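You operate a simulated robot arm through the tools that you are given. There is no shell and no other tool. Be economical: measure what you need, move in short steps, check, and stop when the job is done.

You are at the controls of a simulated two-armed robot. One attempt, no reset.

JOB
Open the console door, take the pink pad from the lower shelf of the console and leave it in the cream crate and shut the door again. Open the right bench door, put the orange block from the work bench on the bench cupboard shelf and shut the door again. Close the left bench door. Open the upper drawer, fetch the pin from the work bench and set it in the inside of the upper drawer, then shut the drawer. Do these in any order.

It is judged by the outcome, as a careful person would: the job done as asked, and still so three seconds after it is handed in. It fails if anything else is knocked over, pushed out of place, dropped, spilled or broken.

ROBOT AND FRAMES
Two 6-joint arms with two-finger grippers on one trunk, on a base that drives. Base frame: it is fixed to the floor where the robot stands at the start and does not move with it; the origin is under the middle of the robot, x ahead of it, y to its left, z up. Readings come in m, degrees, newtons and seconds.
The left shoulder is at the start at [0.07, 0.148, 1.322], the right one opposite. With the tool pointing down near the work surface each hand reaches from about 0.1 to 0.38 m from the robot's upright axis, wherever it stands, measured 20 degrees to its own side. Places, roughly: bench cupboard shelf [0.1, -1.1, 0.4]; console door [1.2, 0.1, 0.5]; cream crate (32x24x15 cm) [5.9, -1, 0.4]; inside of the upper drawer [-0.1, -1.7, 0.6]; left bench door [0.4, -1.5, 0.4]; orange block (10x4x4 cm) [0.3, -1.1, 0.8]; pin (2x2x3 cm) [0.1, -1.3, 0.8]; pink pad (6x7x5 cm) [1.3, 0.1, 0.2]; right bench door [0.4, -1.1, 0.4]; upper drawer [-0.1, -1.8, 0.6]. Payload 2.45 kg a hand.
The TCP of each hand is the grasp point between the finger pads, 0.03 m short of the fingertips. In the tool frame z runs along the fingers and y along their closing line. Largest opening 0.106 m; the body of the gripper starts 0.079 m behind the TCP.
Orientation is that of the tool frame in the base frame, as a unit quaternion [x, y, z, w]. With the fingers straight down and closing along the base's y, the tool's x points along the base's -x, its y along +y and its z along -z.

CONTROLS
- The arms move only by the tool arm_command. It takes "left_motion", "right_motion" or both (then of equal length, played together; a hand with none holds still); each is a list of rows, each an object (a shift or turn left out is 0, a gripper value left out holds the last) with "linear": the shift along the tool's x, y, z in cm, a list of three; "rotation": the turn, a rotation vector about the tool's x, y, z in degrees, a list of three; "fingers": the closure in counts, from 0 (fully open) to 255 (shut). In form: [{"linear": [x, y, z], "rotation": [ax, ay, az], "fingers": fingers}, ...]. A call has 1 to 12 rows; each row is the pose to reach, as a shift and turn from the pose commanded when the call began, along the tool's axes at that moment. A row lasts 0.2 s, in which the tool goes at most 0.05 m and 8.6 degrees; a call with a longer step from one row to the next is refused whole, and so is a gripper value outside its range. A pose out of reach is approached as far as the arm can. The call stops where the force on the tool passes 40 N (or 10 N more than at its start, if that is more) or the arm is blocked; 0.2 s more then pass. Each finger travels about 0.072 m/s and halts on what it meets, pressing with about 37 N; the grip force reading is that of the motor and also rises with nothing between the fingers. The clock runs only during rows and for 0.2 s after the last one: add rows that repeat a pose to give the fingers time. The reply holds the time, the measured pose of the TCP, the force on the tool along the base axes, the opening and the grip force, in the units named above and with some noise, with the torque about the TCP (base axes, N m) and any sound that the robot's microphone picked up.
- Cameras (640 x 400 px; columns grow to the right, rows downward): "scene" is now at [0.1008, -0.0407, 1.5163]; the picture's right is [-0.62, -0.79, 0.00], its down [-0.69, 0.54, -0.48] and it looks along [0.38, -0.29, -0.88] (base axes); focal length 265 px, centre (320, 200). "left" rides on the left gripper at [0.076, 0.002, -0.106] in its tool frame; the picture's right is [-0.02, 1.00, 0.00], its down [-0.78, -0.02, -0.62] and it looks along [-0.62, -0.01, 0.78] (tool axes); focal length 247 px, centre (320, 200). "right" rides on the right gripper at [0.076, -0.002, -0.106] in its tool frame; the picture's right is [0.02, 1.00, 0.00], its down [-0.78, 0.02, -0.62] and it looks along [-0.62, 0.01, 0.78] (tool axes); focal length 247 px, centre (320, 200). There is no depth. A picture from a camera that has moved, and an enlarged one, comes with that camera's place and axes in the base frame and with its lens.
- grab_frame(camera): a new picture of that camera. No time passes.
- move_column(by): slides the trunk up (or, below 0, down) by that many m; the arms and the scene camera ride with it, the base frame stays. It gives what a move gives, with no picture.
- drive_base(legs): drives the robot by 1 to 6 legs, each [ahead, left, turn to the left] in m, m and degrees, along the robot's own axes; the way and the turn of a leg run together, so that a leg with both is an arc; at most 1.5 m and 180 degrees a leg. The arms and the cameras ride along, it lands a little off, and it stops where it bumps. It gives what a move gives.
- head_to(pan, tilt): turns the head with the scene camera to pan (to the left, within 86 degrees either way) and tilt (down, from -29 to 69), counted from straight ahead of the robot. It gives what a move gives.
- close_up(camera, box): a new picture of the part [left, top, right, bottom] of that camera's present view, enlarged. No time passes.
- sign_off(): hands the job in; it is judged then, once.

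Go step by step. Nothing tells you exact positions but the pictures and the camera data: compare them with the known pose of the tool, close in by small moves and look again before you grip or let go. The budget is 196 turns and 184 pictures, counting those below and the enlarged ones. Unless the task says otherwise, let go and move clear before handing in.

The tools are called after "Request:" as a command line: name --argument value ..., lists and objects as JSON in quotes. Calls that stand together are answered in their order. arm_command: Moves the arms, as the interface text tells. Its arguments: {"type":"object","properties":{"left_motion":{"type":"array","items":{"type":"object","properties":{"linear":{"type":"array","items":{"type":"number"}},"rotation":{"type":"array","items":{"type":"number"}},"fingers":{"type":"number"}}}},"right_motion":{"type":"array","items":{"type":"object","properties":{"linear":{"type":"array","items":{"type":"number"}},"rotation":{"type":"array","items":{"type":"number"}},"fingers":{"type":"number"}}}}},"required":[]} The other tools are called the same way: move_column (by) slides the trunk up or down; drive_base (legs) drives the base; head_to (pan, tilt) turns the head that bears the scene camera; grab_frame (camera) takes a picture; close_up (camera, box) takes an enlarged picture of a part of a camera's view; sign_off () hands the job in.

At the start:

```text
time_s: 0.0
left_ee_pos: [0.531, 0.1601, 0.8989]
left_orientation: [0.0, 1.0, 0.0, 0.001]
left_force: [-0.2, -0.6, -0.3]
left_wrist_torque: [-0.01, -0.04, 0.01]
left_finger_gap: 0.1062
left_gripper_force: 0.1
right_ee_pos: [0.4849, -0.2587, 0.9307]
right_orientation: [0.0, 1.0, 0.0, 0.0]
right_force: [0.6, -0.1, -0.3]
right_wrist_torque: [0.0, 0.01, -0.02]
right_finger_gap: 0.1057
right_gripper_force: 0.1
trunk travel left (down, up): [-0.795, 0.145]
robot x, y, heading: [0.0024, 0.0025, -0.4]
head pan, tilt: [-38.0, 61.4]
```

scene: 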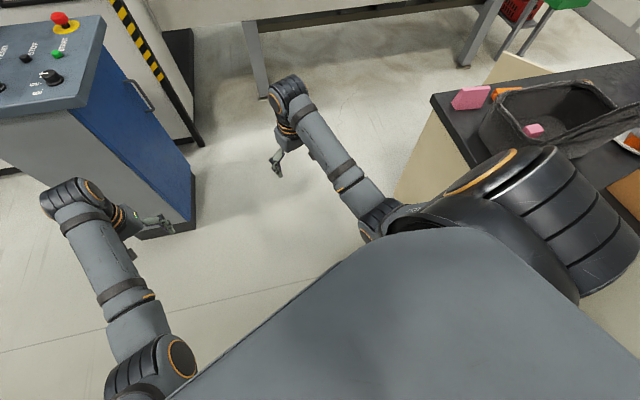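
right: 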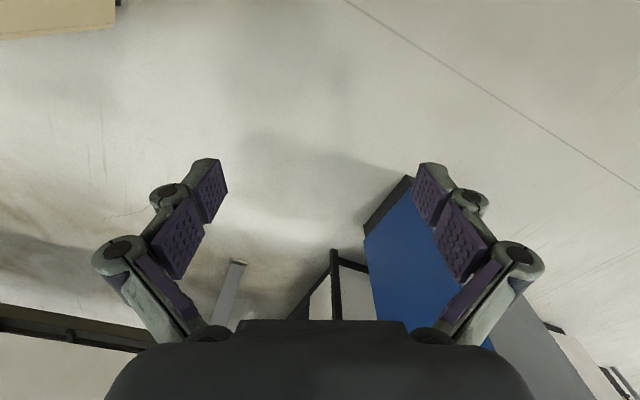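
left: 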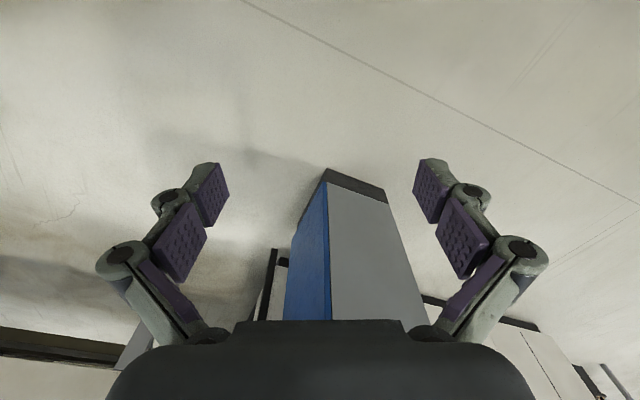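

I see the console ahead-left and the work bench at right. First I look around with the head.

Request:
head_to --pan 0 --tilt 30

Request:
grab_frame --camera "scene"

Request:
head_to --pan -75 --tilt 35

Request:
grab_frame --camera "scene"

```text
time_s: 1.0
left_ee_pos: [0.5315, 0.1613, 0.8983]
left_orientation: [0.0, 1.0, 0.0, 0.0]
left_force: [0.0, -0.1, 0.3]
left_wrist_torque: [-0.02, 0.02, -0.03]
left_finger_gap: 0.1058
left_gripper_force: 0.1
right_ee_pos: [0.486, -0.2588, 0.9323]
right_orientation: [0.0, 1.0, 0.0, 0.0]
right_force: [-0.4, 0.4, 0.3]
right_wrist_torque: [-0.01, 0.0, 0.03]
right_finger_gap: 0.1061
right_gripper_force: 0.1
trunk travel left (down, up): [-0.795, 0.145]
robot x, y, heading: [-0.0008, -0.0009, -0.0]
head pan, tilt: [0.0, 30.0]
```

```text
180 pictures are left
camera scene: at [0.14, -0.0009, 1.5599], right [0.0, -1.0, 0.0], down [-0.5, 0.0, -0.87], along [0.87, 0.0, -0.5], focal length 265 px, centre (320, 200)
```

scene: 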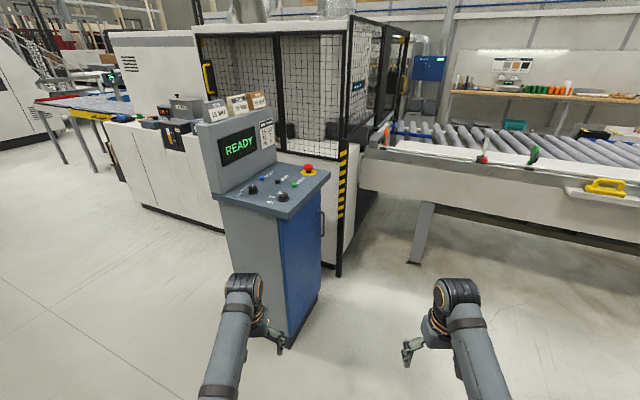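

```text
time_s: 2.5
left_ee_pos: [0.5319, 0.1598, 0.899]
left_orientation: [0.0, 1.0, 0.0, 0.0]
left_force: [-0.3, 0.0, 0.1]
left_wrist_torque: [-0.01, 0.0, 0.01]
left_finger_gap: 0.106
left_gripper_force: 0.0
right_ee_pos: [0.4844, -0.2594, 0.9312]
right_orientation: [-0.001, 1.0, 0.0, 0.0]
right_force: [0.2, 0.1, -0.5]
right_wrist_torque: [0.03, 0.0, -0.02]
right_finger_gap: 0.1061
right_gripper_force: 0.1
trunk travel left (down, up): [-0.795, 0.145]
robot x, y, heading: [0.0023, 0.0042, -0.1]
head pan, tilt: [-75.0, 35.0]
```

```text
179 pictures are left
camera scene: at [0.0725, -0.0858, 1.5522], right [-0.97, -0.26, 0.0], down [-0.15, 0.55, -0.82], along [0.21, -0.79, -0.57], focal length 265 px, centre (320, 200)
```

scene: 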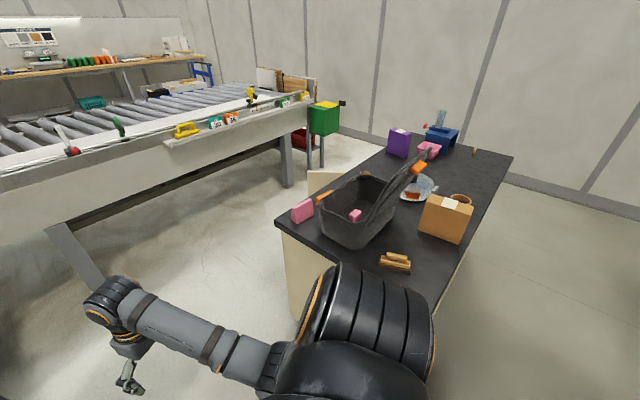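

The bench lies along -y with its front facing +x. I enlarge both areas.

Request:
close_up --camera "scene" --box '[260, 80, 520, 280]'

Request:
head_to --pan 0 --tilt 0

Request:
grab_frame --camera "scene"

Request:
head_to --pan 0 --tilt 45

Request:
close_up --camera "scene" --box '[180, 60, 380, 240]'

```text
2.00 times, centred on (390, 180) of scene
camera zoom: at [0.0725, -0.0858, 1.5522], right [-0.97, -0.26, 0.0], down [-0.15, 0.55, -0.82], along [0.21, -0.79, -0.57], focal length 530 px, centre (180, 240)
```

zoom: 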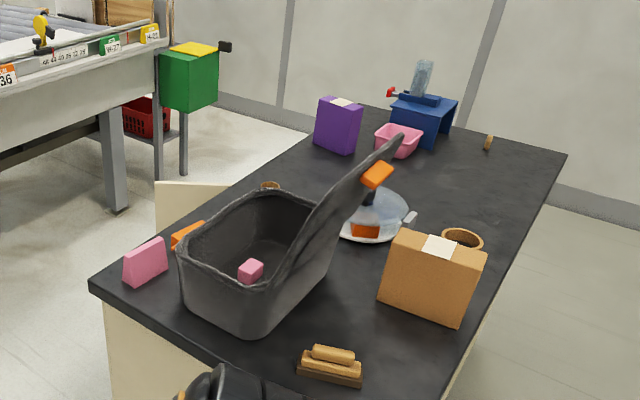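

```text
time_s: 4.0
left_ee_pos: [0.5307, 0.1581, 0.8989]
left_orientation: [0.0, 1.0, 0.0, 0.0]
left_force: [0.0, -0.4, 0.4]
left_wrist_torque: [0.0, 0.01, -0.02]
left_finger_gap: 0.106
left_gripper_force: 0.0
right_ee_pos: [0.4841, -0.2596, 0.9331]
right_orientation: [0.0, 1.0, 0.0, 0.0]
right_force: [-0.4, -0.3, -0.5]
right_wrist_torque: [0.0, -0.01, -0.01]
right_finger_gap: 0.1061
right_gripper_force: 0.1
trunk travel left (down, up): [-0.795, 0.145]
robot x, y, heading: [0.0015, 0.0019, -0.0]
head pan, tilt: [0.0, 0.0]
```

```text
177 pictures are left
camera scene: at [0.1396, -0.0008, 1.6083], right [0.0, -1.0, 0.0], down [0.0, 0.0, -1.0], along [1.0, 0.0, 0.0], focal length 265 px, centre (320, 200)
```

scene: 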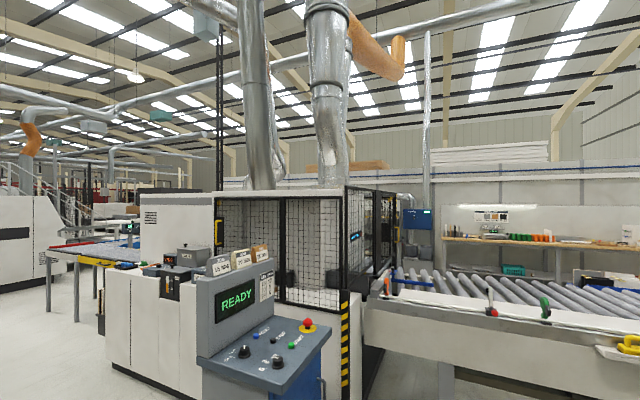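

```text
time_s: 5.1
left_ee_pos: [0.5315, 0.1606, 0.8982]
left_orientation: [0.0, 1.0, -0.001, 0.0]
left_force: [-0.2, 0.3, 0.3]
left_wrist_torque: [-0.03, -0.02, -0.02]
left_finger_gap: 0.1061
left_gripper_force: 0.0
right_ee_pos: [0.4845, -0.2596, 0.9323]
right_orientation: [0.0, 1.0, 0.0, 0.0]
right_force: [0.2, -0.2, 0.0]
right_wrist_torque: [-0.01, -0.01, -0.01]
right_finger_gap: 0.1062
right_gripper_force: 0.1
trunk travel left (down, up): [-0.795, 0.145]
robot x, y, heading: [0.0034, 0.0034, 0.1]
head pan, tilt: [0.0, 45.0]
```

```text
2.22 times, centred on (280, 150) of scene
camera zoom: at [0.131, -0.0007, 1.5374], right [0.0, -1.0, 0.0], down [-0.71, 0.0, -0.71], along [0.71, 0.0, -0.71], focal length 589 px, centre (409, 311)
```

zoom: 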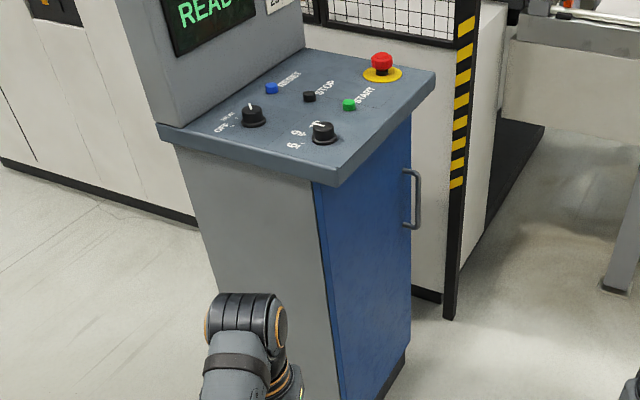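

The bench and console seem turned about 24°. I now look at the base footprint and to the left for a route to the crate.

Request:
head_to --pan 0 --tilt 69

Request:
grab_frame --camera "scene"

Request:
head_to --pan 60 --tilt 12

Request:
grab_frame --camera "scene"

Request:
head_to --pan -45 --tilt 12

Request:
grab_frame --camera "scene"

```text
time_s: 6.0
left_ee_pos: [0.531, 0.1602, 0.8987]
left_orientation: [0.0, 1.0, 0.0, 0.0]
left_force: [-0.2, -0.9, 0.5]
left_wrist_torque: [0.0, -0.03, 0.03]
left_finger_gap: 0.1062
left_gripper_force: 0.0
right_ee_pos: [0.4842, -0.26, 0.9329]
right_orientation: [0.0, 1.0, 0.0, -0.001]
right_force: [-0.3, 0.2, -0.6]
right_wrist_torque: [0.0, -0.02, 0.0]
right_finger_gap: 0.1058
right_gripper_force: 0.1
trunk travel left (down, up): [-0.795, 0.145]
robot x, y, heading: [0.003, 0.0021, -0.1]
head pan, tilt: [0.0, 68.8]
```

```text
175 pictures are left
camera scene: at [0.1056, -0.0007, 1.5085], right [0.0, -1.0, 0.0], down [-0.93, 0.0, -0.36], along [0.36, 0.0, -0.93], focal length 265 px, centre (320, 200)
```

scene: 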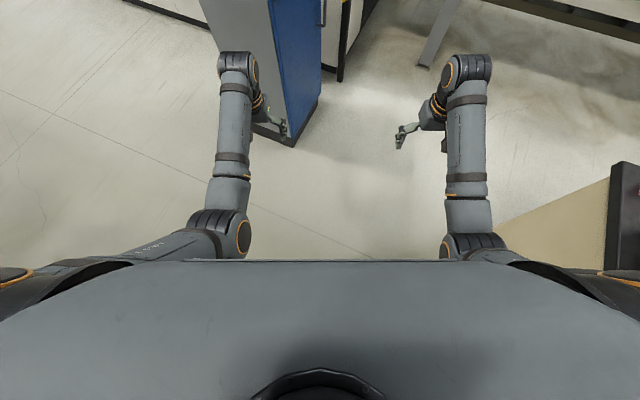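

```text
time_s: 7.3
left_ee_pos: [0.5324, 0.1591, 0.898]
left_orientation: [0.0, 1.0, 0.0, 0.0]
left_force: [-0.6, -0.4, 0.3]
left_wrist_torque: [0.02, 0.01, 0.02]
left_finger_gap: 0.1061
left_gripper_force: 0.1
right_ee_pos: [0.4849, -0.2592, 0.9319]
right_orientation: [0.0, 1.0, 0.0, 0.001]
right_force: [-0.1, -0.8, 0.3]
right_wrist_torque: [-0.03, 0.01, -0.02]
right_finger_gap: 0.1059
right_gripper_force: 0.0
trunk travel left (down, up): [-0.795, 0.145]
robot x, y, heading: [0.006, 0.0009, 0.0]
head pan, tilt: [60.0, 12.0]
```

```text
174 pictures are left
camera scene: at [0.0964, 0.08, 1.589], right [0.87, -0.5, 0.0], down [-0.1, -0.18, -0.98], along [0.49, 0.85, -0.21], focal length 265 px, centre (320, 200)
```

scene: 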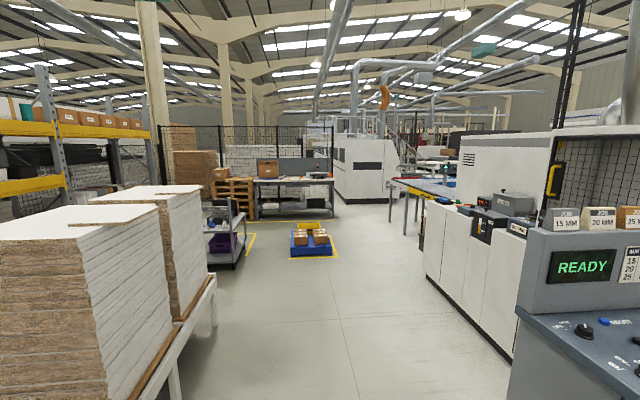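

```text
time_s: 9.1
left_ee_pos: [0.5321, 0.1587, 0.8989]
left_orientation: [0.0, 1.0, 0.0, 0.0]
left_force: [0.4, 0.2, 0.0]
left_wrist_torque: [-0.01, 0.0, 0.04]
left_finger_gap: 0.1061
left_gripper_force: 0.0
right_ee_pos: [0.485, -0.259, 0.9326]
right_orientation: [0.0, 1.0, 0.0, 0.001]
right_force: [-0.7, 0.3, -0.4]
right_wrist_torque: [-0.03, 0.0, 0.01]
right_finger_gap: 0.1059
right_gripper_force: 0.1
trunk travel left (down, up): [-0.795, 0.145]
robot x, y, heading: [-0.0007, -0.0003, 0.2]
head pan, tilt: [-45.0, 12.0]
```

```text
173 pictures are left
camera scene: at [0.1156, -0.0666, 1.5891], right [-0.71, -0.71, 0.0], down [-0.15, 0.15, -0.98], along [0.69, -0.69, -0.21], focal length 265 px, centre (320, 200)
```

scene: 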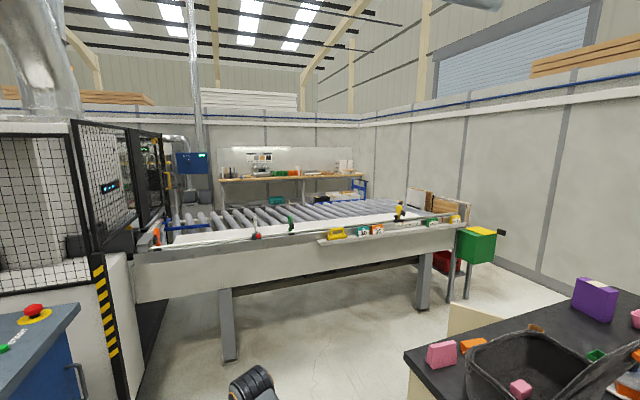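

The way round the bench is clear. I retract the arms a bit, raise the trunk, and turn in the open area.

Request:
arm_command --left_motion '[{"linear": [4.5, 0, 0]}, {"linear": [9, 0, 0]}, {"linear": [13.5, 0, 0]}, {"linear": [16, 0, 0]}]' --right_motion '[{"linear": [4.5, 0, 0]}, {"linear": [9, 0, 0]}, {"linear": [12, 0, 0]}, {"linear": [12, 0, 0]}]'

Request:
move_column --by 0.14

Request:
drive_base --legs '[[0.6, -0.35, 0], [0, 0, -102]]'

Request:
head_to --pan 0 --tilt 40

Request:
grab_frame --camera "scene"

```text
time_s: 10.3
left_ee_pos: [0.3793, 0.2102, 0.9003]
left_orientation: [0.009, 0.998, 0.065, 0.009]
left_force: [0.9, 0.6, 0.2]
left_wrist_torque: [0.0, 0.0, 0.04]
left_finger_gap: 0.1061
left_gripper_force: 0.1
right_ee_pos: [0.3653, -0.2592, 0.9308]
right_orientation: [0.0, 1.0, 0.0, 0.0]
right_force: [0.1, 1.0, 0.0]
right_wrist_torque: [-0.02, 0.01, 0.0]
right_finger_gap: 0.1061
right_gripper_force: 0.2
trunk travel left (down, up): [-0.795, 0.145]
robot x, y, heading: [-0.0023, 0.0024, -0.2]
head pan, tilt: [-45.0, 12.0]
stopped in row 4 (left hand): the arm was blocked; the commanded pose is now the measured one
```

```text
time_s: 12.0
left_ee_pos: [0.3791, 0.2097, 1.0399]
left_orientation: [0.01, 0.998, 0.063, 0.009]
left_force: [-0.3, -0.1, -0.2]
left_wrist_torque: [0.03, -0.01, -0.02]
left_finger_gap: 0.1061
left_gripper_force: 0.1
right_ee_pos: [0.3644, -0.2604, 1.0704]
right_orientation: [0.001, 1.0, 0.0, 0.0]
right_force: [0.6, -0.1, -0.6]
right_wrist_torque: [0.02, 0.0, 0.0]
right_finger_gap: 0.106
right_gripper_force: 0.1
trunk travel left (down, up): [-0.935, 0.005]
robot x, y, heading: [-0.0011, -0.0005, 0.0]
head pan, tilt: [-45.0, 12.0]
```

```text
time_s: 20.1
left_ee_pos: [0.7333, -0.7636, 1.0406]
left_orientation: [0.778, 0.625, 0.033, 0.055]
left_force: [0.7, 0.3, 0.7]
left_wrist_torque: [-0.04, 0.03, 0.0]
left_finger_gap: 0.106
left_gripper_force: 0.0
right_ee_pos: [0.2761, -0.6572, 1.0724]
right_orientation: [0.774, 0.633, 0.0, 0.0]
right_force: [-0.6, -0.9, 0.1]
right_wrist_torque: [-0.04, 0.01, -0.02]
right_finger_gap: 0.106
right_gripper_force: 0.1
trunk travel left (down, up): [-0.935, 0.005]
robot x, y, heading: [0.6037, -0.3515, -101.4]
head pan, tilt: [-45.0, 12.0]
```

```text
time_s: 21.2
left_ee_pos: [0.7331, -0.7624, 1.0407]
left_orientation: [0.778, 0.625, 0.033, 0.055]
left_force: [0.3, -0.1, 0.0]
left_wrist_torque: [0.01, 0.02, -0.02]
left_finger_gap: 0.106
left_gripper_force: 0.1
right_ee_pos: [0.2754, -0.6566, 1.0722]
right_orientation: [0.774, 0.633, -0.001, 0.0]
right_force: [-0.4, 0.2, -0.3]
right_wrist_torque: [-0.01, 0.01, 0.03]
right_finger_gap: 0.106
right_gripper_force: 0.0
trunk travel left (down, up): [-0.935, 0.005]
robot x, y, heading: [0.6024, -0.3506, -101.4]
head pan, tilt: [0.0, 40.0]
```

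```text
172 pictures are left
camera scene: at [0.5751, -0.4841, 1.6847], right [-0.98, 0.2, 0.0], down [0.13, 0.63, -0.77], along [-0.15, -0.75, -0.64], focal length 265 px, centre (320, 200)
```

scene: 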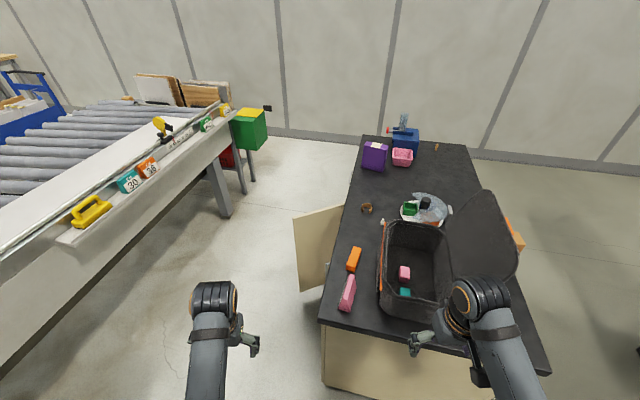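

I can see the orange block in front of the bag and the open left door. Zooming for the pin.

Request:
close_up --camera "scene" --box '[280, 120, 480, 245]'

```text
3.20 times, centred on (380, 182) of scene
camera zoom: at [0.5751, -0.4841, 1.6847], right [-0.98, 0.2, 0.0], down [0.13, 0.63, -0.77], along [-0.15, -0.75, -0.64], focal length 848 px, centre (128, 256)
```

zoom: 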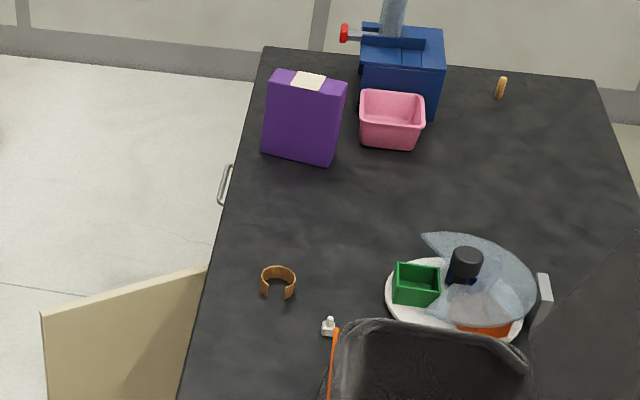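

The pin stands just beyond the bag's corner. I drive to the bench front, keeping mid-corridor, and turn to face it.

Request:
drive_base --legs '[[0.18, 0.78, 0], [0, 0, -102.6], [0, 0.6, 0]]'

Request:
grab_frame --camera "scene"

```text
time_s: 32.8
left_ee_pos: [0.6509, -1.259, 1.0409]
left_orientation: [0.974, -0.218, -0.023, 0.062]
left_force: [0.3, -0.2, -0.8]
left_wrist_torque: [0.0, -0.05, 0.01]
left_finger_gap: 0.1059
left_gripper_force: 0.0
right_ee_pos: [0.8561, -0.836, 1.0705]
right_orientation: [0.978, -0.21, 0.0, 0.001]
right_force: [0.0, 0.0, -0.2]
right_wrist_torque: [0.0, -0.04, 0.01]
right_finger_gap: 0.1061
right_gripper_force: 0.1
trunk travel left (down, up): [-0.935, 0.005]
robot x, y, heading: [1.0796, -1.2235, 155.9]
head pan, tilt: [0.0, 40.0]
```

```text
170 pictures are left
camera scene: at [0.9573, -1.1674, 1.6846], right [0.41, 0.91, 0.0], down [0.59, -0.26, -0.77], along [-0.7, 0.31, -0.64], focal length 265 px, centre (320, 200)
```

scene: 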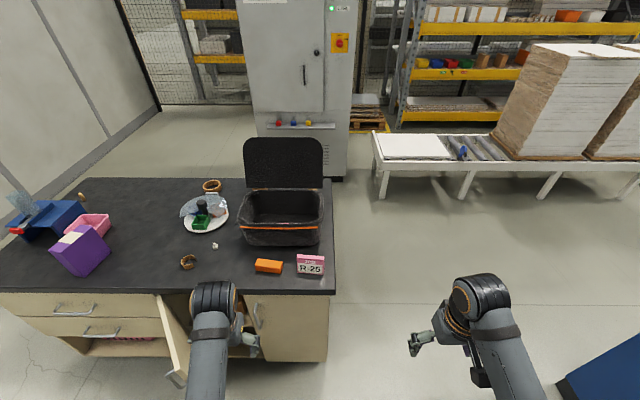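

I'm square to the bench. I shift left to stand in front of the doors and look down at them.

Request:
drive_base --legs '[[0, 0.4, 0]]'

Request:
head_to --pan 0 --tilt 62

Request:
grab_frame --camera "scene"

Request:
grab_frame --camera "left"

```text
time_s: 35.2
left_ee_pos: [0.4853, -1.6219, 1.0405]
left_orientation: [0.973, -0.219, -0.023, 0.061]
left_force: [0.1, -0.1, -0.8]
left_wrist_torque: [-0.03, 0.02, 0.03]
left_finger_gap: 0.106
left_gripper_force: 0.0
right_ee_pos: [0.6919, -1.2004, 1.0695]
right_orientation: [0.977, -0.211, 0.0, 0.001]
right_force: [0.0, 0.3, 0.0]
right_wrist_torque: [0.02, -0.01, 0.05]
right_finger_gap: 0.1058
right_gripper_force: 0.1
trunk travel left (down, up): [-0.935, 0.005]
robot x, y, heading: [0.9157, -1.5872, 155.5]
head pan, tilt: [0.0, 40.0]
```

```text
time_s: 36.1
left_ee_pos: [0.4852, -1.624, 1.0407]
left_orientation: [0.974, -0.219, -0.023, 0.061]
left_force: [-0.2, -0.2, 0.0]
left_wrist_torque: [0.01, 0.01, -0.01]
left_finger_gap: 0.1061
left_gripper_force: 0.0
right_ee_pos: [0.6915, -1.2026, 1.071]
right_orientation: [0.977, -0.211, 0.0, 0.001]
right_force: [0.9, -0.3, 0.0]
right_wrist_torque: [0.05, -0.01, -0.02]
right_finger_gap: 0.1058
right_gripper_force: 0.0
trunk travel left (down, up): [-0.935, 0.005]
robot x, y, heading: [0.9202, -1.5913, 155.7]
head pan, tilt: [0.0, 62.0]
```

```text
169 pictures are left
camera scene: at [0.8107, -1.5426, 1.6556], right [0.41, 0.91, 0.0], down [0.8, -0.36, -0.47], along [-0.43, 0.19, -0.88], focal length 265 px, centre (320, 200)
```

scene: 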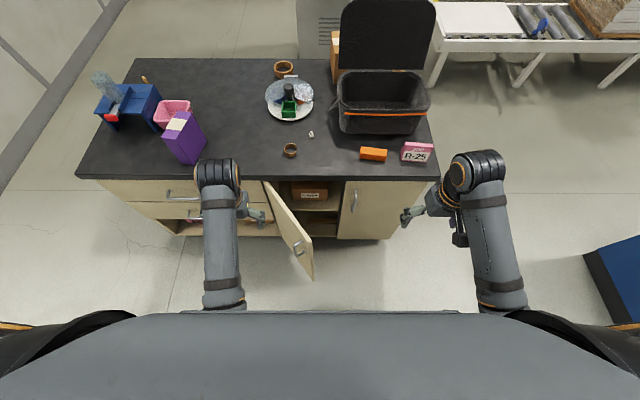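

```text
168 pictures are left
camera left: at [0.561, -1.6475, 1.1445], right [-0.44, -0.89, 0.13], down [-0.66, 0.42, 0.63], along [-0.61, 0.19, -0.77], focal length 247 px, centre (320, 200)
```

left: 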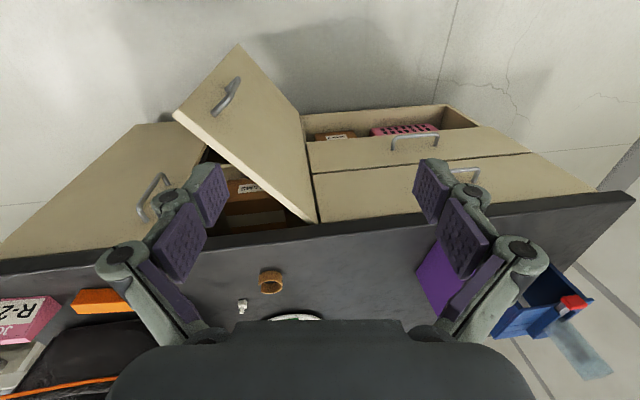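

Left door is ajar about 55°, hinged on its left. I back up a little, pitch the left hand forward with fingers shut, to push that door closed.

Request:
drive_base --legs '[[-0.12, 0, 0]]'

Request:
arm_command --left_motion '[{"rotation": [0, -8.5, 0], "fingers": 255}, {"rotation": [0, -17, 0]}, {"rotation": [0, -25.5, 0]}, {"rotation": [0, -34, 0]}, {"rotation": [0, -42.5, 0]}, {"rotation": [0, -51, 0]}]'

```text
time_s: 37.4
left_ee_pos: [0.5911, -1.6731, 1.0396]
left_orientation: [0.973, -0.219, -0.022, 0.061]
left_force: [0.1, 0.7, -0.5]
left_wrist_torque: [-0.02, -0.01, 0.02]
left_finger_gap: 0.1059
left_gripper_force: 0.0
right_ee_pos: [0.7987, -1.251, 1.0706]
right_orientation: [0.977, -0.211, 0.001, 0.0]
right_force: [-0.6, 0.2, 0.5]
right_wrist_torque: [-0.01, 0.0, -0.01]
right_finger_gap: 0.106
right_gripper_force: 0.0
trunk travel left (down, up): [-0.935, 0.005]
robot x, y, heading: [1.0204, -1.6378, 155.8]
head pan, tilt: [0.0, 62.0]
```

```text
time_s: 38.8
left_ee_pos: [0.5964, -1.673, 1.0411]
left_orientation: [0.869, -0.222, -0.439, -0.04]
left_force: [1.0, 0.0, 0.0]
left_wrist_torque: [-0.01, -0.01, -0.02]
left_finger_gap: 0.0
left_gripper_force: 28.7
right_ee_pos: [0.801, -1.251, 1.0717]
right_orientation: [0.978, -0.211, 0.0, 0.0]
right_force: [0.5, -0.5, 0.4]
right_wrist_torque: [0.01, 0.03, 0.0]
right_finger_gap: 0.1058
right_gripper_force: 0.1
trunk travel left (down, up): [-0.935, 0.005]
robot x, y, heading: [1.023, -1.6379, 155.6]
head pan, tilt: [0.0, 62.0]
```

The hand reached. I slide it right ~11 cm and lower the trunk so fingertips are at door height.

Request:
arm_command --left_motion '[{"linear": [0, -4, 0]}, {"linear": [0, -8, 0]}, {"linear": [0, -11, 0]}]'

Request:
move_column --by -0.38

Request:
grab_frame --camera "scene"

Request:
grab_frame --camera "left"

```text
time_s: 39.2
left_ee_pos: [0.6011, -1.6655, 1.0257]
left_orientation: [0.835, -0.321, -0.447, -0.004]
left_force: [0.8, 0.3, 0.5]
left_wrist_torque: [0.02, 0.01, 0.01]
left_finger_gap: 0.0
left_gripper_force: 28.8
left hand out of reach, approached as far as the arm can: row 1, 2
right_ee_pos: [0.7996, -1.2526, 1.0713]
right_orientation: [0.978, -0.211, 0.0, 0.0]
right_force: [-1.0, -0.9, -0.6]
right_wrist_torque: [0.0, -0.02, -0.01]
right_finger_gap: 0.106
right_gripper_force: 0.0
trunk travel left (down, up): [-0.935, 0.005]
robot x, y, heading: [1.0243, -1.6376, 155.6]
head pan, tilt: [0.0, 62.0]
stopped in row 2 (left hand): the arm was blocked; the commanded pose is now the measured one
```

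```text
time_s: 42.9
left_ee_pos: [0.6009, -1.6656, 0.6452]
left_orientation: [0.836, -0.321, -0.445, -0.004]
left_force: [0.0, 0.1, -0.4]
left_wrist_torque: [0.01, 0.02, 0.03]
left_finger_gap: 0.0
left_gripper_force: 28.7
right_ee_pos: [0.8004, -1.2502, 0.6928]
right_orientation: [0.978, -0.211, 0.0, 0.0]
right_force: [-0.7, -0.1, -0.1]
right_wrist_torque: [-0.01, 0.01, -0.01]
right_finger_gap: 0.1059
right_gripper_force: 0.0
trunk travel left (down, up): [-0.555, 0.385]
robot x, y, heading: [1.0248, -1.6358, 155.4]
head pan, tilt: [0.0, 62.0]
```

```text
167 pictures are left
camera scene: at [0.9202, -1.5914, 1.2756], right [0.41, 0.91, 0.0], down [0.8, -0.36, -0.47], along [-0.43, 0.19, -0.88], focal length 265 px, centre (320, 200)
```

scene: 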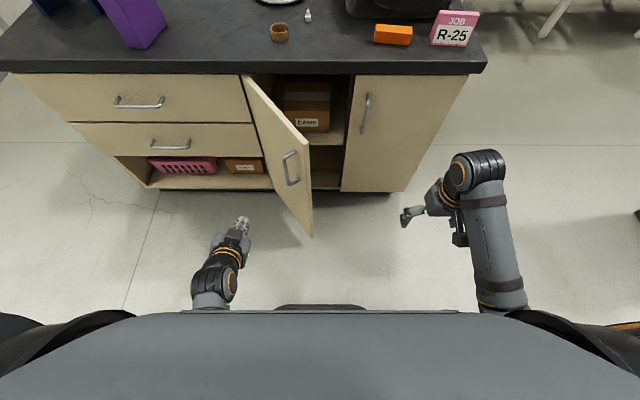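

```text
166 pictures are left
camera left: at [0.7095, -1.739, 0.6529], right [-0.55, -0.78, 0.3], down [0.16, 0.25, 0.96], along [-0.82, 0.57, -0.01], focal length 247 px, centre (320, 200)
```

left: 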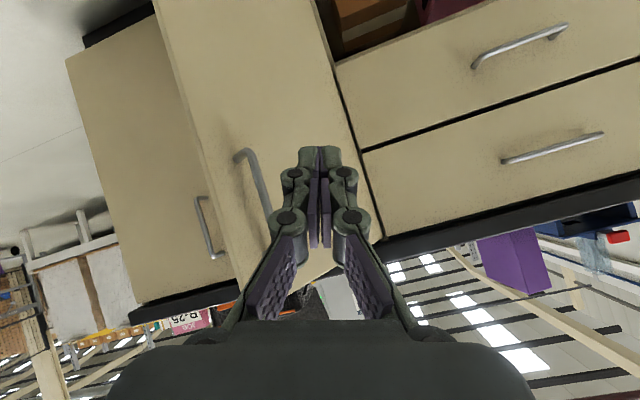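

Door is to the hand's right. I shift the base right 10 cm, then push straight toward the bench.

Request:
drive_base --legs '[[0, -0.1, 0]]'

Request:
arm_command --left_motion '[{"linear": [-2.6, 0.76, 3.58]}, {"linear": [-5.2, 1.52, 7.16]}, {"linear": [-7.8, 2.28, 10.74]}, {"linear": [-10.4, 3.04, 14.32]}, {"linear": [-13, 3.8, 17.9]}, {"linear": [-15.6, 4.56, 21.48]}, {"linear": [-17.3, 5.1, 23.9]}]'

Request:
grab_frame --camera "scene"

```text
time_s: 44.0
left_ee_pos: [0.6418, -1.5722, 0.6461]
left_orientation: [0.835, -0.321, -0.446, -0.004]
left_force: [0.0, 0.5, 0.2]
left_wrist_torque: [-0.01, 0.02, 0.01]
left_finger_gap: 0.0
left_gripper_force: 28.9
right_ee_pos: [0.8421, -1.1573, 0.6909]
right_orientation: [0.977, -0.212, 0.0, 0.001]
right_force: [-0.4, 1.0, 0.8]
right_wrist_torque: [0.01, -0.03, -0.05]
right_finger_gap: 0.1063
right_gripper_force: 0.1
trunk travel left (down, up): [-0.555, 0.385]
robot x, y, heading: [1.0664, -1.5439, 155.6]
head pan, tilt: [0.0, 62.0]
```

```text
time_s: 45.6
left_ee_pos: [0.3686, -1.4504, 0.6453]
left_orientation: [0.836, -0.321, -0.445, -0.003]
left_force: [-0.4, -0.5, 0.6]
left_wrist_torque: [0.03, 0.0, -0.01]
left_finger_gap: 0.0
left_gripper_force: 28.4
right_ee_pos: [0.8426, -1.1584, 0.6903]
right_orientation: [0.977, -0.211, 0.0, 0.0]
right_force: [0.5, 0.1, 0.3]
right_wrist_torque: [0.02, 0.01, -0.01]
right_finger_gap: 0.1061
right_gripper_force: 0.0
trunk travel left (down, up): [-0.555, 0.385]
robot x, y, heading: [1.065, -1.5474, 155.5]
head pan, tilt: [0.0, 62.0]
```

```text
165 pictures are left
camera scene: at [0.9615, -1.4989, 1.2755], right [0.41, 0.91, 0.0], down [0.8, -0.36, -0.47], along [-0.43, 0.19, -0.88], focal length 265 px, centre (320, 200)
```

scene: 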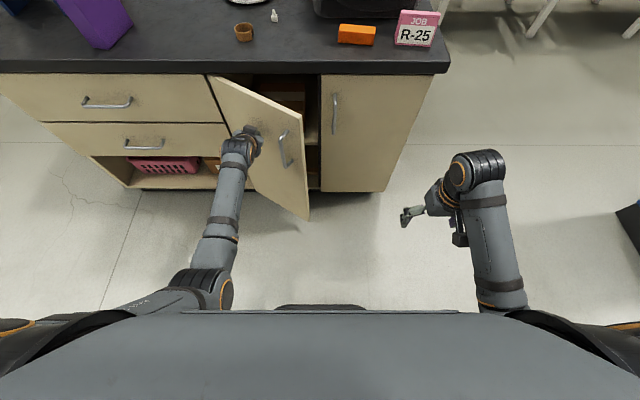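

The door is swinging in. I keep pushing until it meets the frame.

Request:
arm_command --left_motion '[{"linear": [-2.0, 0.2, 2.8]}, {"linear": [-4.0, 0.4, 5.6]}, {"linear": [-5.6, 0.6, 7.6]}, {"linear": [-7.2, 0.7, 9.6]}, {"linear": [-8.5, 0.8, 11.6]}]'

Request:
grab_frame --camera "scene"

```text
time_s: 46.6
left_ee_pos: [0.2894, -1.4056, 0.6434]
left_orientation: [0.839, -0.32, -0.439, 0.0]
left_force: [42.6, -18.5, 27.9]
left_wrist_torque: [0.09, 0.5, 0.21]
left_finger_gap: 0.0003
left_gripper_force: 28.5
left hand out of reach, approached as far as the arm can: row 4
right_ee_pos: [0.848, -1.1618, 0.6951]
right_orientation: [0.978, -0.21, -0.006, -0.001]
right_force: [-0.2, 0.7, 0.0]
right_wrist_torque: [-0.01, -0.02, -0.02]
right_finger_gap: 0.1061
right_gripper_force: 0.0
trunk travel left (down, up): [-0.555, 0.385]
robot x, y, heading: [1.0681, -1.543, 155.6]
head pan, tilt: [0.0, 62.0]
stopped in row 4 (left hand): the force on the tool passed its limit at 59 N (the readings are from after the stop); the commanded pose is now the measured one
```

```text
164 pictures are left
camera scene: at [0.9754, -1.5033, 1.2773], right [0.41, 0.91, 0.0], down [0.8, -0.36, -0.48], along [-0.44, 0.19, -0.88], focal length 265 px, centre (320, 200)
```

scene: 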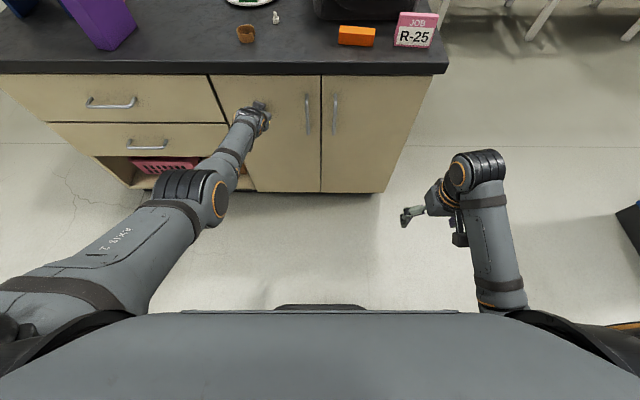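

Left door is shut. I withdraw the left hand and pitch the right hand forward for the right door's handle.

Request:
arm_command --left_motion '[{"linear": [2.0, -0.5, -3]}, {"linear": [4.0, -1, -6]}, {"linear": [6, -1.6, -9]}, {"linear": [8, -2.3, -12]}, {"linear": [10, -3, -15]}, {"linear": [11.6, -3.4, -16]}, {"linear": [11.6, -3.4, -16]}, {"linear": [11.6, -3.4, -16]}]' --right_motion '[{"linear": [0, 0, -1], "rotation": [0, -7.5, 0]}, {"linear": [0, 0, -1], "rotation": [0, -15, 0]}, {"linear": [0, 0, -1], "rotation": [0, -22.5, 0]}, {"linear": [0, 0, -1], "rotation": [0, -30, 0]}, {"linear": [0, 0, -1], "rotation": [0, -37.5, 0]}, {"linear": [0, 0, -1], "rotation": [0, -45, 0]}, {"linear": [0, 0, -1], "rotation": [0, -52.5, 0]}, {"linear": [0, 0, -1], "rotation": [0, -60, 0]}]'

Request:
drive_base --legs '[[0, 0.14, 0]]'

Request:
grab_frame --camera "scene"

```text
time_s: 48.4
left_ee_pos: [0.4668, -1.4826, 0.6392]
left_orientation: [0.842, -0.32, -0.435, 0.0]
left_force: [-0.1, -0.4, -0.1]
left_wrist_torque: [0.0, 0.02, 0.0]
left_finger_gap: 0.0002
left_gripper_force: 28.9
right_ee_pos: [0.8435, -1.1608, 0.7014]
right_orientation: [0.847, -0.182, -0.489, -0.105]
right_force: [-0.2, 1.1, -0.2]
right_wrist_torque: [-0.02, 0.0, 0.02]
right_finger_gap: 0.106
right_gripper_force: 0.1
trunk travel left (down, up): [-0.555, 0.385]
robot x, y, heading: [1.0697, -1.5438, 155.5]
head pan, tilt: [0.0, 62.0]
```

```text
time_s: 49.7
left_ee_pos: [0.4092, -1.6136, 0.6393]
left_orientation: [0.842, -0.32, -0.435, 0.0]
left_force: [-0.3, -0.6, -0.4]
left_wrist_torque: [0.03, 0.0, 0.01]
left_finger_gap: 0.0
left_gripper_force: 27.9
right_ee_pos: [0.7849, -1.2889, 0.702]
right_orientation: [0.847, -0.181, -0.488, -0.105]
right_force: [0.3, -0.7, 1.0]
right_wrist_torque: [0.03, -0.03, -0.03]
right_finger_gap: 0.1061
right_gripper_force: 0.0
trunk travel left (down, up): [-0.555, 0.385]
robot x, y, heading: [1.0132, -1.6702, 155.9]
head pan, tilt: [0.0, 62.0]
```

```text
163 pictures are left
camera scene: at [0.905, -1.6287, 1.2756], right [0.41, 0.91, 0.0], down [0.81, -0.36, -0.47], along [-0.43, 0.19, -0.88], focal length 265 px, centre (320, 200)
```

scene: 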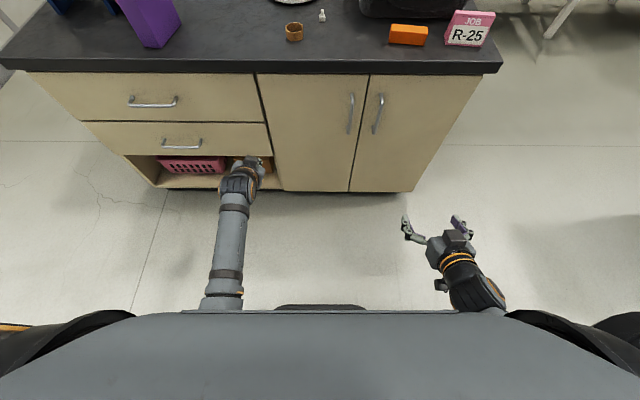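

Both handles are visible; the right one is about 9 cm to the left of the right hand. I advance the open hand to about 10 cm from it and check by wrist camera.

Request:
arm_command --right_motion '[{"linear": [-1.5, 1.3, 3.9]}, {"linear": [-3, 2.6, 7.8]}, {"linear": [-4.5, 3.9, 11.8]}, {"linear": [-6, 5.3, 15.7]}, {"linear": [-7.5, 6.6, 19.6]}, {"linear": [-9, 8, 22]}]'

Request:
grab_frame --camera "right"

Request:
grab_frame --camera "scene"

```text
time_s: 51.1
left_ee_pos: [0.4094, -1.6119, 0.6387]
left_orientation: [0.842, -0.321, -0.435, 0.0]
left_force: [-0.2, 0.2, -1.3]
left_wrist_torque: [-0.01, -0.02, 0.04]
left_finger_gap: 0.0
left_gripper_force: 28.9
right_ee_pos: [0.5365, -1.2638, 0.6692]
right_orientation: [0.847, -0.181, -0.489, -0.105]
right_force: [-0.1, 0.1, 0.2]
right_wrist_torque: [-0.03, 0.02, 0.01]
right_finger_gap: 0.1057
right_gripper_force: 0.0
trunk travel left (down, up): [-0.555, 0.385]
robot x, y, heading: [1.0128, -1.6762, 155.6]
head pan, tilt: [0.0, 62.0]
```

```text
162 pictures are left
camera right: at [0.6538, -1.3162, 0.6566], right [-0.4, -0.92, -0.02], down [0.13, -0.08, 0.99], along [-0.91, 0.39, 0.15], focal length 247 px, centre (320, 200)
```

right: 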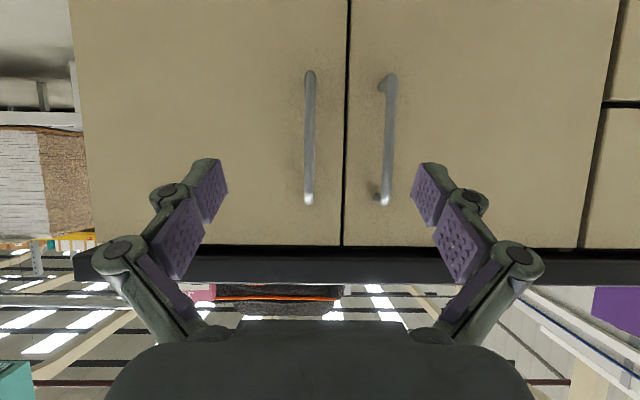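

```text
161 pictures are left
camera scene: at [0.9048, -1.6277, 1.2755], right [0.41, 0.91, 0.0], down [0.81, -0.36, -0.47], along [-0.43, 0.19, -0.88], focal length 265 px, centre (320, 200)
```

scene: 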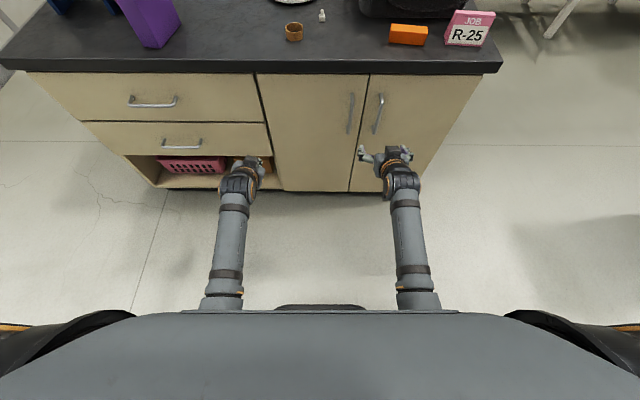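

The right handle is 1.5 cm right of the hand's centre line. I move in so the bar sits between the fingers.

Request:
arm_command --right_motion '[{"linear": [-1.5, -1.5, 4]}, {"linear": [-3, -1.5, 8]}, {"linear": [-4, -1.5, 11.2]}]'

Request:
grab_frame --camera "right"

```text
time_s: 51.9
left_ee_pos: [0.4098, -1.6117, 0.6382]
left_orientation: [0.841, -0.32, -0.436, -0.001]
left_force: [-0.1, 0.0, -0.2]
left_wrist_torque: [0.03, 0.01, 0.03]
left_finger_gap: 0.0
left_gripper_force: 28.6
right_ee_pos: [0.4356, -1.2033, 0.6472]
right_orientation: [0.847, -0.181, -0.488, -0.105]
right_force: [0.6, -0.8, 0.1]
right_wrist_torque: [0.0, 0.03, -0.03]
right_finger_gap: 0.1058
right_gripper_force: 0.1
trunk travel left (down, up): [-0.555, 0.385]
robot x, y, heading: [1.0113, -1.6724, 155.7]
head pan, tilt: [0.0, 62.0]
```

```text
160 pictures are left
camera right: at [0.5537, -1.2542, 0.6344], right [-0.4, -0.92, -0.02], down [0.12, -0.07, 0.99], along [-0.91, 0.39, 0.14], focal length 247 px, centre (320, 200)
```

right: 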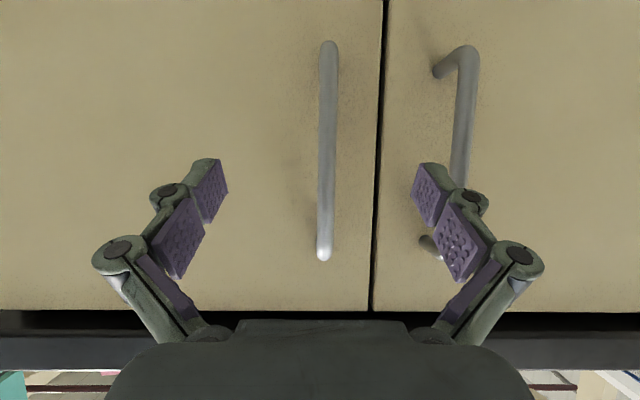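

Centered. To avoid the neighbouring handle I half-close the fingers first, then advance 3.5 cm and close on the bar.

Request:
arm_command --right_motion '[{"linear": [0, 0, 0], "fingers": 150}, {"linear": [0, 0, 0]}, {"linear": [-0.9, 0.2, 1.6]}, {"linear": [-1.8, 0.3, 3.1]}]'

Request:
grab_frame --camera "right"

```text
time_s: 52.9
left_ee_pos: [0.4092, -1.6121, 0.6395]
left_orientation: [0.841, -0.321, -0.435, -0.001]
left_force: [0.4, 0.4, 0.4]
left_wrist_torque: [0.0, 0.01, 0.02]
left_finger_gap: 0.0
left_gripper_force: 28.7
right_ee_pos: [0.4021, -1.1917, 0.6488]
right_orientation: [0.847, -0.182, -0.489, -0.105]
right_force: [0.5, 1.0, -0.1]
right_wrist_torque: [-0.04, 0.02, -0.02]
right_finger_gap: 0.0439
right_gripper_force: 0.1
trunk travel left (down, up): [-0.555, 0.385]
robot x, y, heading: [1.0116, -1.6741, 156.1]
head pan, tilt: [0.0, 62.0]
```

```text
159 pictures are left
camera right: at [0.52, -1.2424, 0.635], right [-0.4, -0.92, -0.02], down [0.13, -0.07, 0.99], along [-0.91, 0.39, 0.15], focal length 247 px, centre (320, 200)
```

right: 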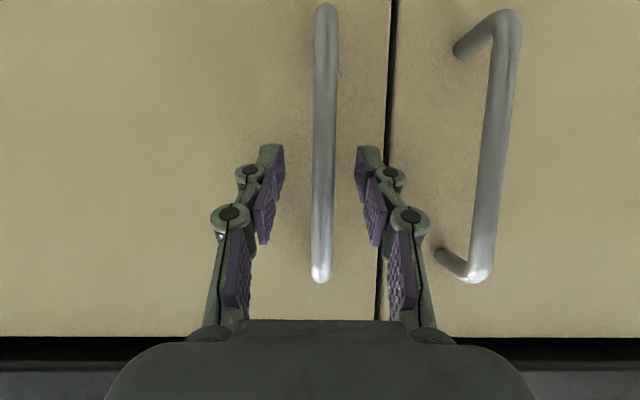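

The bar lies between the fingers. I close and see what gap results.

Request:
arm_command --right_motion '[{"linear": [0, 0, 0], "fingers": 255}, {"linear": [0, 0, 0]}, {"linear": [0, 0, 0]}]'

Request:
grab_frame --camera "right"

```text
time_s: 53.7
left_ee_pos: [0.4103, -1.6118, 0.6395]
left_orientation: [0.842, -0.32, -0.434, 0.0]
left_force: [1.4, -0.3, -0.2]
left_wrist_torque: [-0.01, 0.01, 0.04]
left_finger_gap: 0.0001
left_gripper_force: 28.8
right_ee_pos: [0.4021, -1.1937, 0.6483]
right_orientation: [0.847, -0.182, -0.489, -0.105]
right_force: [-2.4, -6.5, -1.0]
right_wrist_torque: [0.02, 0.27, 0.02]
right_finger_gap: 0.0105
right_gripper_force: 37.7
trunk travel left (down, up): [-0.555, 0.385]
robot x, y, heading: [1.0098, -1.6724, 155.9]
head pan, tilt: [0.0, 62.0]
```

```text
158 pictures are left
camera right: at [0.5195, -1.2438, 0.6354], right [-0.4, -0.92, -0.02], down [0.13, -0.07, 0.99], along [-0.91, 0.39, 0.15], focal length 247 px, centre (320, 200)
```

right: 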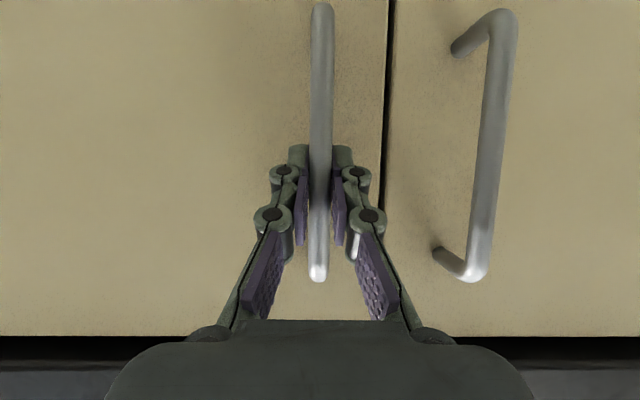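

Gripped. I pull the door open along its arc, turning the hand with it.

Request:
arm_command --right_motion '[{"linear": [0.95, -0.3, -1.65], "rotation": [-3.46, 0, -2]}, {"linear": [1.9, -0.8, -3.3], "rotation": [-6.92, 0, -4]}, {"linear": [2.8, -1.4, -4.9], "rotation": [-10.4, 0, -6]}, {"linear": [3.7, -2.2, -6.4], "rotation": [-13.84, 0, -8]}, {"linear": [4.6, -3.1, -7.9], "rotation": [-17.3, 0, -10]}, {"linear": [5.45, -4, -9.4], "rotation": [-20.8, 0, -12]}]'

Request:
grab_frame --camera "scene"

```text
time_s: 55.1
left_ee_pos: [0.4106, -1.6132, 0.6404]
left_orientation: [0.841, -0.32, -0.436, -0.001]
left_force: [0.2, 0.3, 1.0]
left_wrist_torque: [0.01, 0.0, 0.0]
left_finger_gap: 0.0
left_gripper_force: 29.0
right_ee_pos: [0.5183, -1.199, 0.6497]
right_orientation: [0.866, 0.0, -0.5, -0.002]
right_force: [3.0, -11.3, 2.6]
right_wrist_torque: [-0.2, -0.17, -0.04]
right_finger_gap: 0.0104
right_gripper_force: 38.0
trunk travel left (down, up): [-0.555, 0.385]
robot x, y, heading: [1.0123, -1.6746, 155.9]
head pan, tilt: [0.0, 62.0]
```

```text
157 pictures are left
camera scene: at [0.9065, -1.6291, 1.2758], right [0.41, 0.91, 0.0], down [0.81, -0.36, -0.47], along [-0.43, 0.19, -0.88], focal length 265 px, centre (320, 200)
```

scene: 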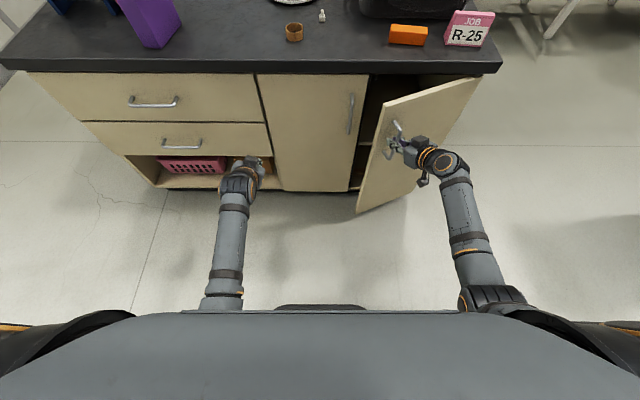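

Opening well. I continue the arc.

Request:
arm_command --right_motion '[{"linear": [1.2, -0.2, -2.05], "rotation": [-3.46, 0, -2]}, {"linear": [2.4, -0.6, -4.1], "rotation": [-6.92, 0, -4]}, {"linear": [3.4, -1.2, -5.8], "rotation": [-10.4, 0, -6]}, {"linear": [4.3, -2.0, -7.5], "rotation": [-13.84, 0, -8]}, {"linear": [5.3, -3.0, -9.1], "rotation": [-17.3, 0, -10]}, {"linear": [6.2, -4, -10.7], "rotation": [-20.8, 0, -12]}, {"linear": [7.1, -5.2, -12.2], "rotation": [-24.2, 0, -14]}, {"linear": [7.9, -6.4, -13.7], "rotation": [-27.7, 0, -16]}]'

Request:
grab_frame --camera "scene"

```text
time_s: 56.3
left_ee_pos: [0.4093, -1.61, 0.6379]
left_orientation: [0.842, -0.32, -0.435, 0.001]
left_force: [-0.1, -0.4, 0.1]
left_wrist_torque: [0.0, 0.0, 0.02]
left_finger_gap: 0.0
left_gripper_force: 28.8
right_ee_pos: [0.6181, -1.1656, 0.6488]
right_orientation: [0.854, 0.14, -0.496, 0.076]
right_force: [-4.6, 8.9, -4.1]
right_wrist_torque: [-0.19, -0.04, -0.21]
right_finger_gap: 0.0105
right_gripper_force: 38.4
trunk travel left (down, up): [-0.555, 0.385]
robot x, y, heading: [1.0096, -1.6711, 156.0]
head pan, tilt: [0.0, 62.0]
stopped in row 6 (right hand): the force on the tool passed its limit at 42 N (the readings are from after the stop); the commanded pose is now the measured one
```

```text
156 pictures are left
camera scene: at [0.9041, -1.625, 1.275], right [0.41, 0.91, 0.0], down [0.81, -0.36, -0.47], along [-0.43, 0.19, -0.88], focal length 265 px, centre (320, 200)
```

scene: 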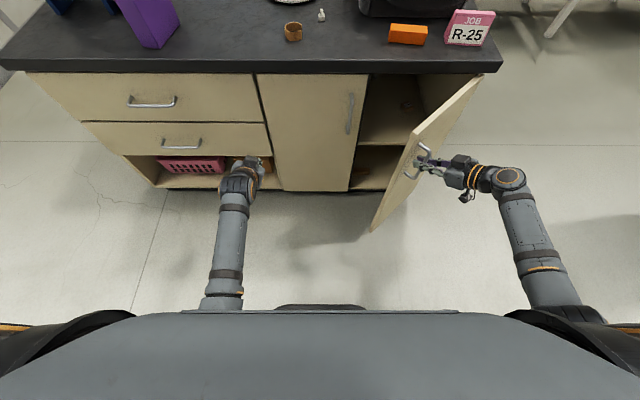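

The door is at about 45°. I fit the hinge from the poses and continue the arc toward 75°.

Request:
arm_command --right_motion '[{"linear": [1.0, -0.4, -1.75], "rotation": [-3.46, 0, -2]}, {"linear": [2.0, -1.0, -3.5], "rotation": [-6.92, 0, -4]}, {"linear": [3.0, -1.8, -5.15], "rotation": [-10.4, 0, -6]}, {"linear": [3.9, -2.7, -6.75], "rotation": [-13.84, 0, -8]}, {"linear": [4.8, -3.7, -8.35], "rotation": [-17.3, 0, -10]}, {"linear": [5.7, -4.7, -9.9], "rotation": [-20.8, 0, -12]}, {"linear": [6.5, -6.0, -11.3], "rotation": [-24.2, 0, -14]}, {"linear": [7.3, -7.3, -12.6], "rotation": [-27.7, 0, -16]}]'

Request:
grab_frame --camera "scene"

```text
time_s: 58.0
left_ee_pos: [0.4075, -1.6101, 0.6381]
left_orientation: [0.842, -0.321, -0.434, 0.001]
left_force: [0.6, 0.1, 0.7]
left_wrist_torque: [0.01, 0.01, 0.01]
left_finger_gap: 0.0001
left_gripper_force: 28.6
right_ee_pos: [0.7128, -1.0755, 0.6501]
right_orientation: [0.799, 0.339, -0.464, 0.18]
right_force: [-20.2, 13.9, -20.4]
right_wrist_torque: [0.15, -0.84, -0.09]
right_finger_gap: 0.0111
right_gripper_force: 38.2
right hand out of reach, approached as far as the arm can: row 7, 8
trunk travel left (down, up): [-0.555, 0.385]
robot x, y, heading: [1.0096, -1.6728, 156.1]
head pan, tilt: [0.0, 62.0]
stopped in row 8 (right hand): the force on the tool passed its limit at 80 N (the readings are from after the stop); the commanded pose is now the measured one
```

```text
155 pictures are left
camera scene: at [0.9023, -1.6218, 1.2747], right [0.41, 0.91, 0.0], down [0.81, -0.36, -0.47], along [-0.43, 0.19, -0.88], focal length 265 px, centre (320, 200)
```

scene: 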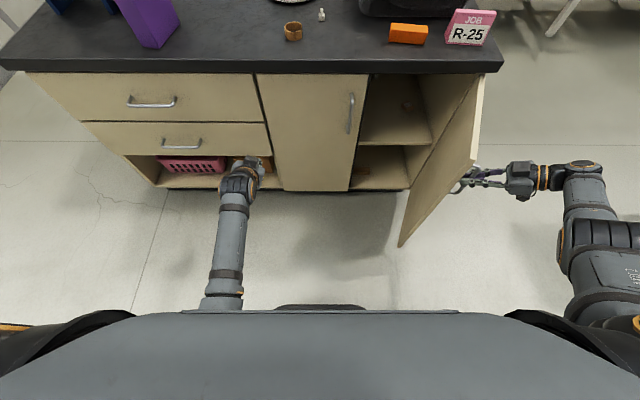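

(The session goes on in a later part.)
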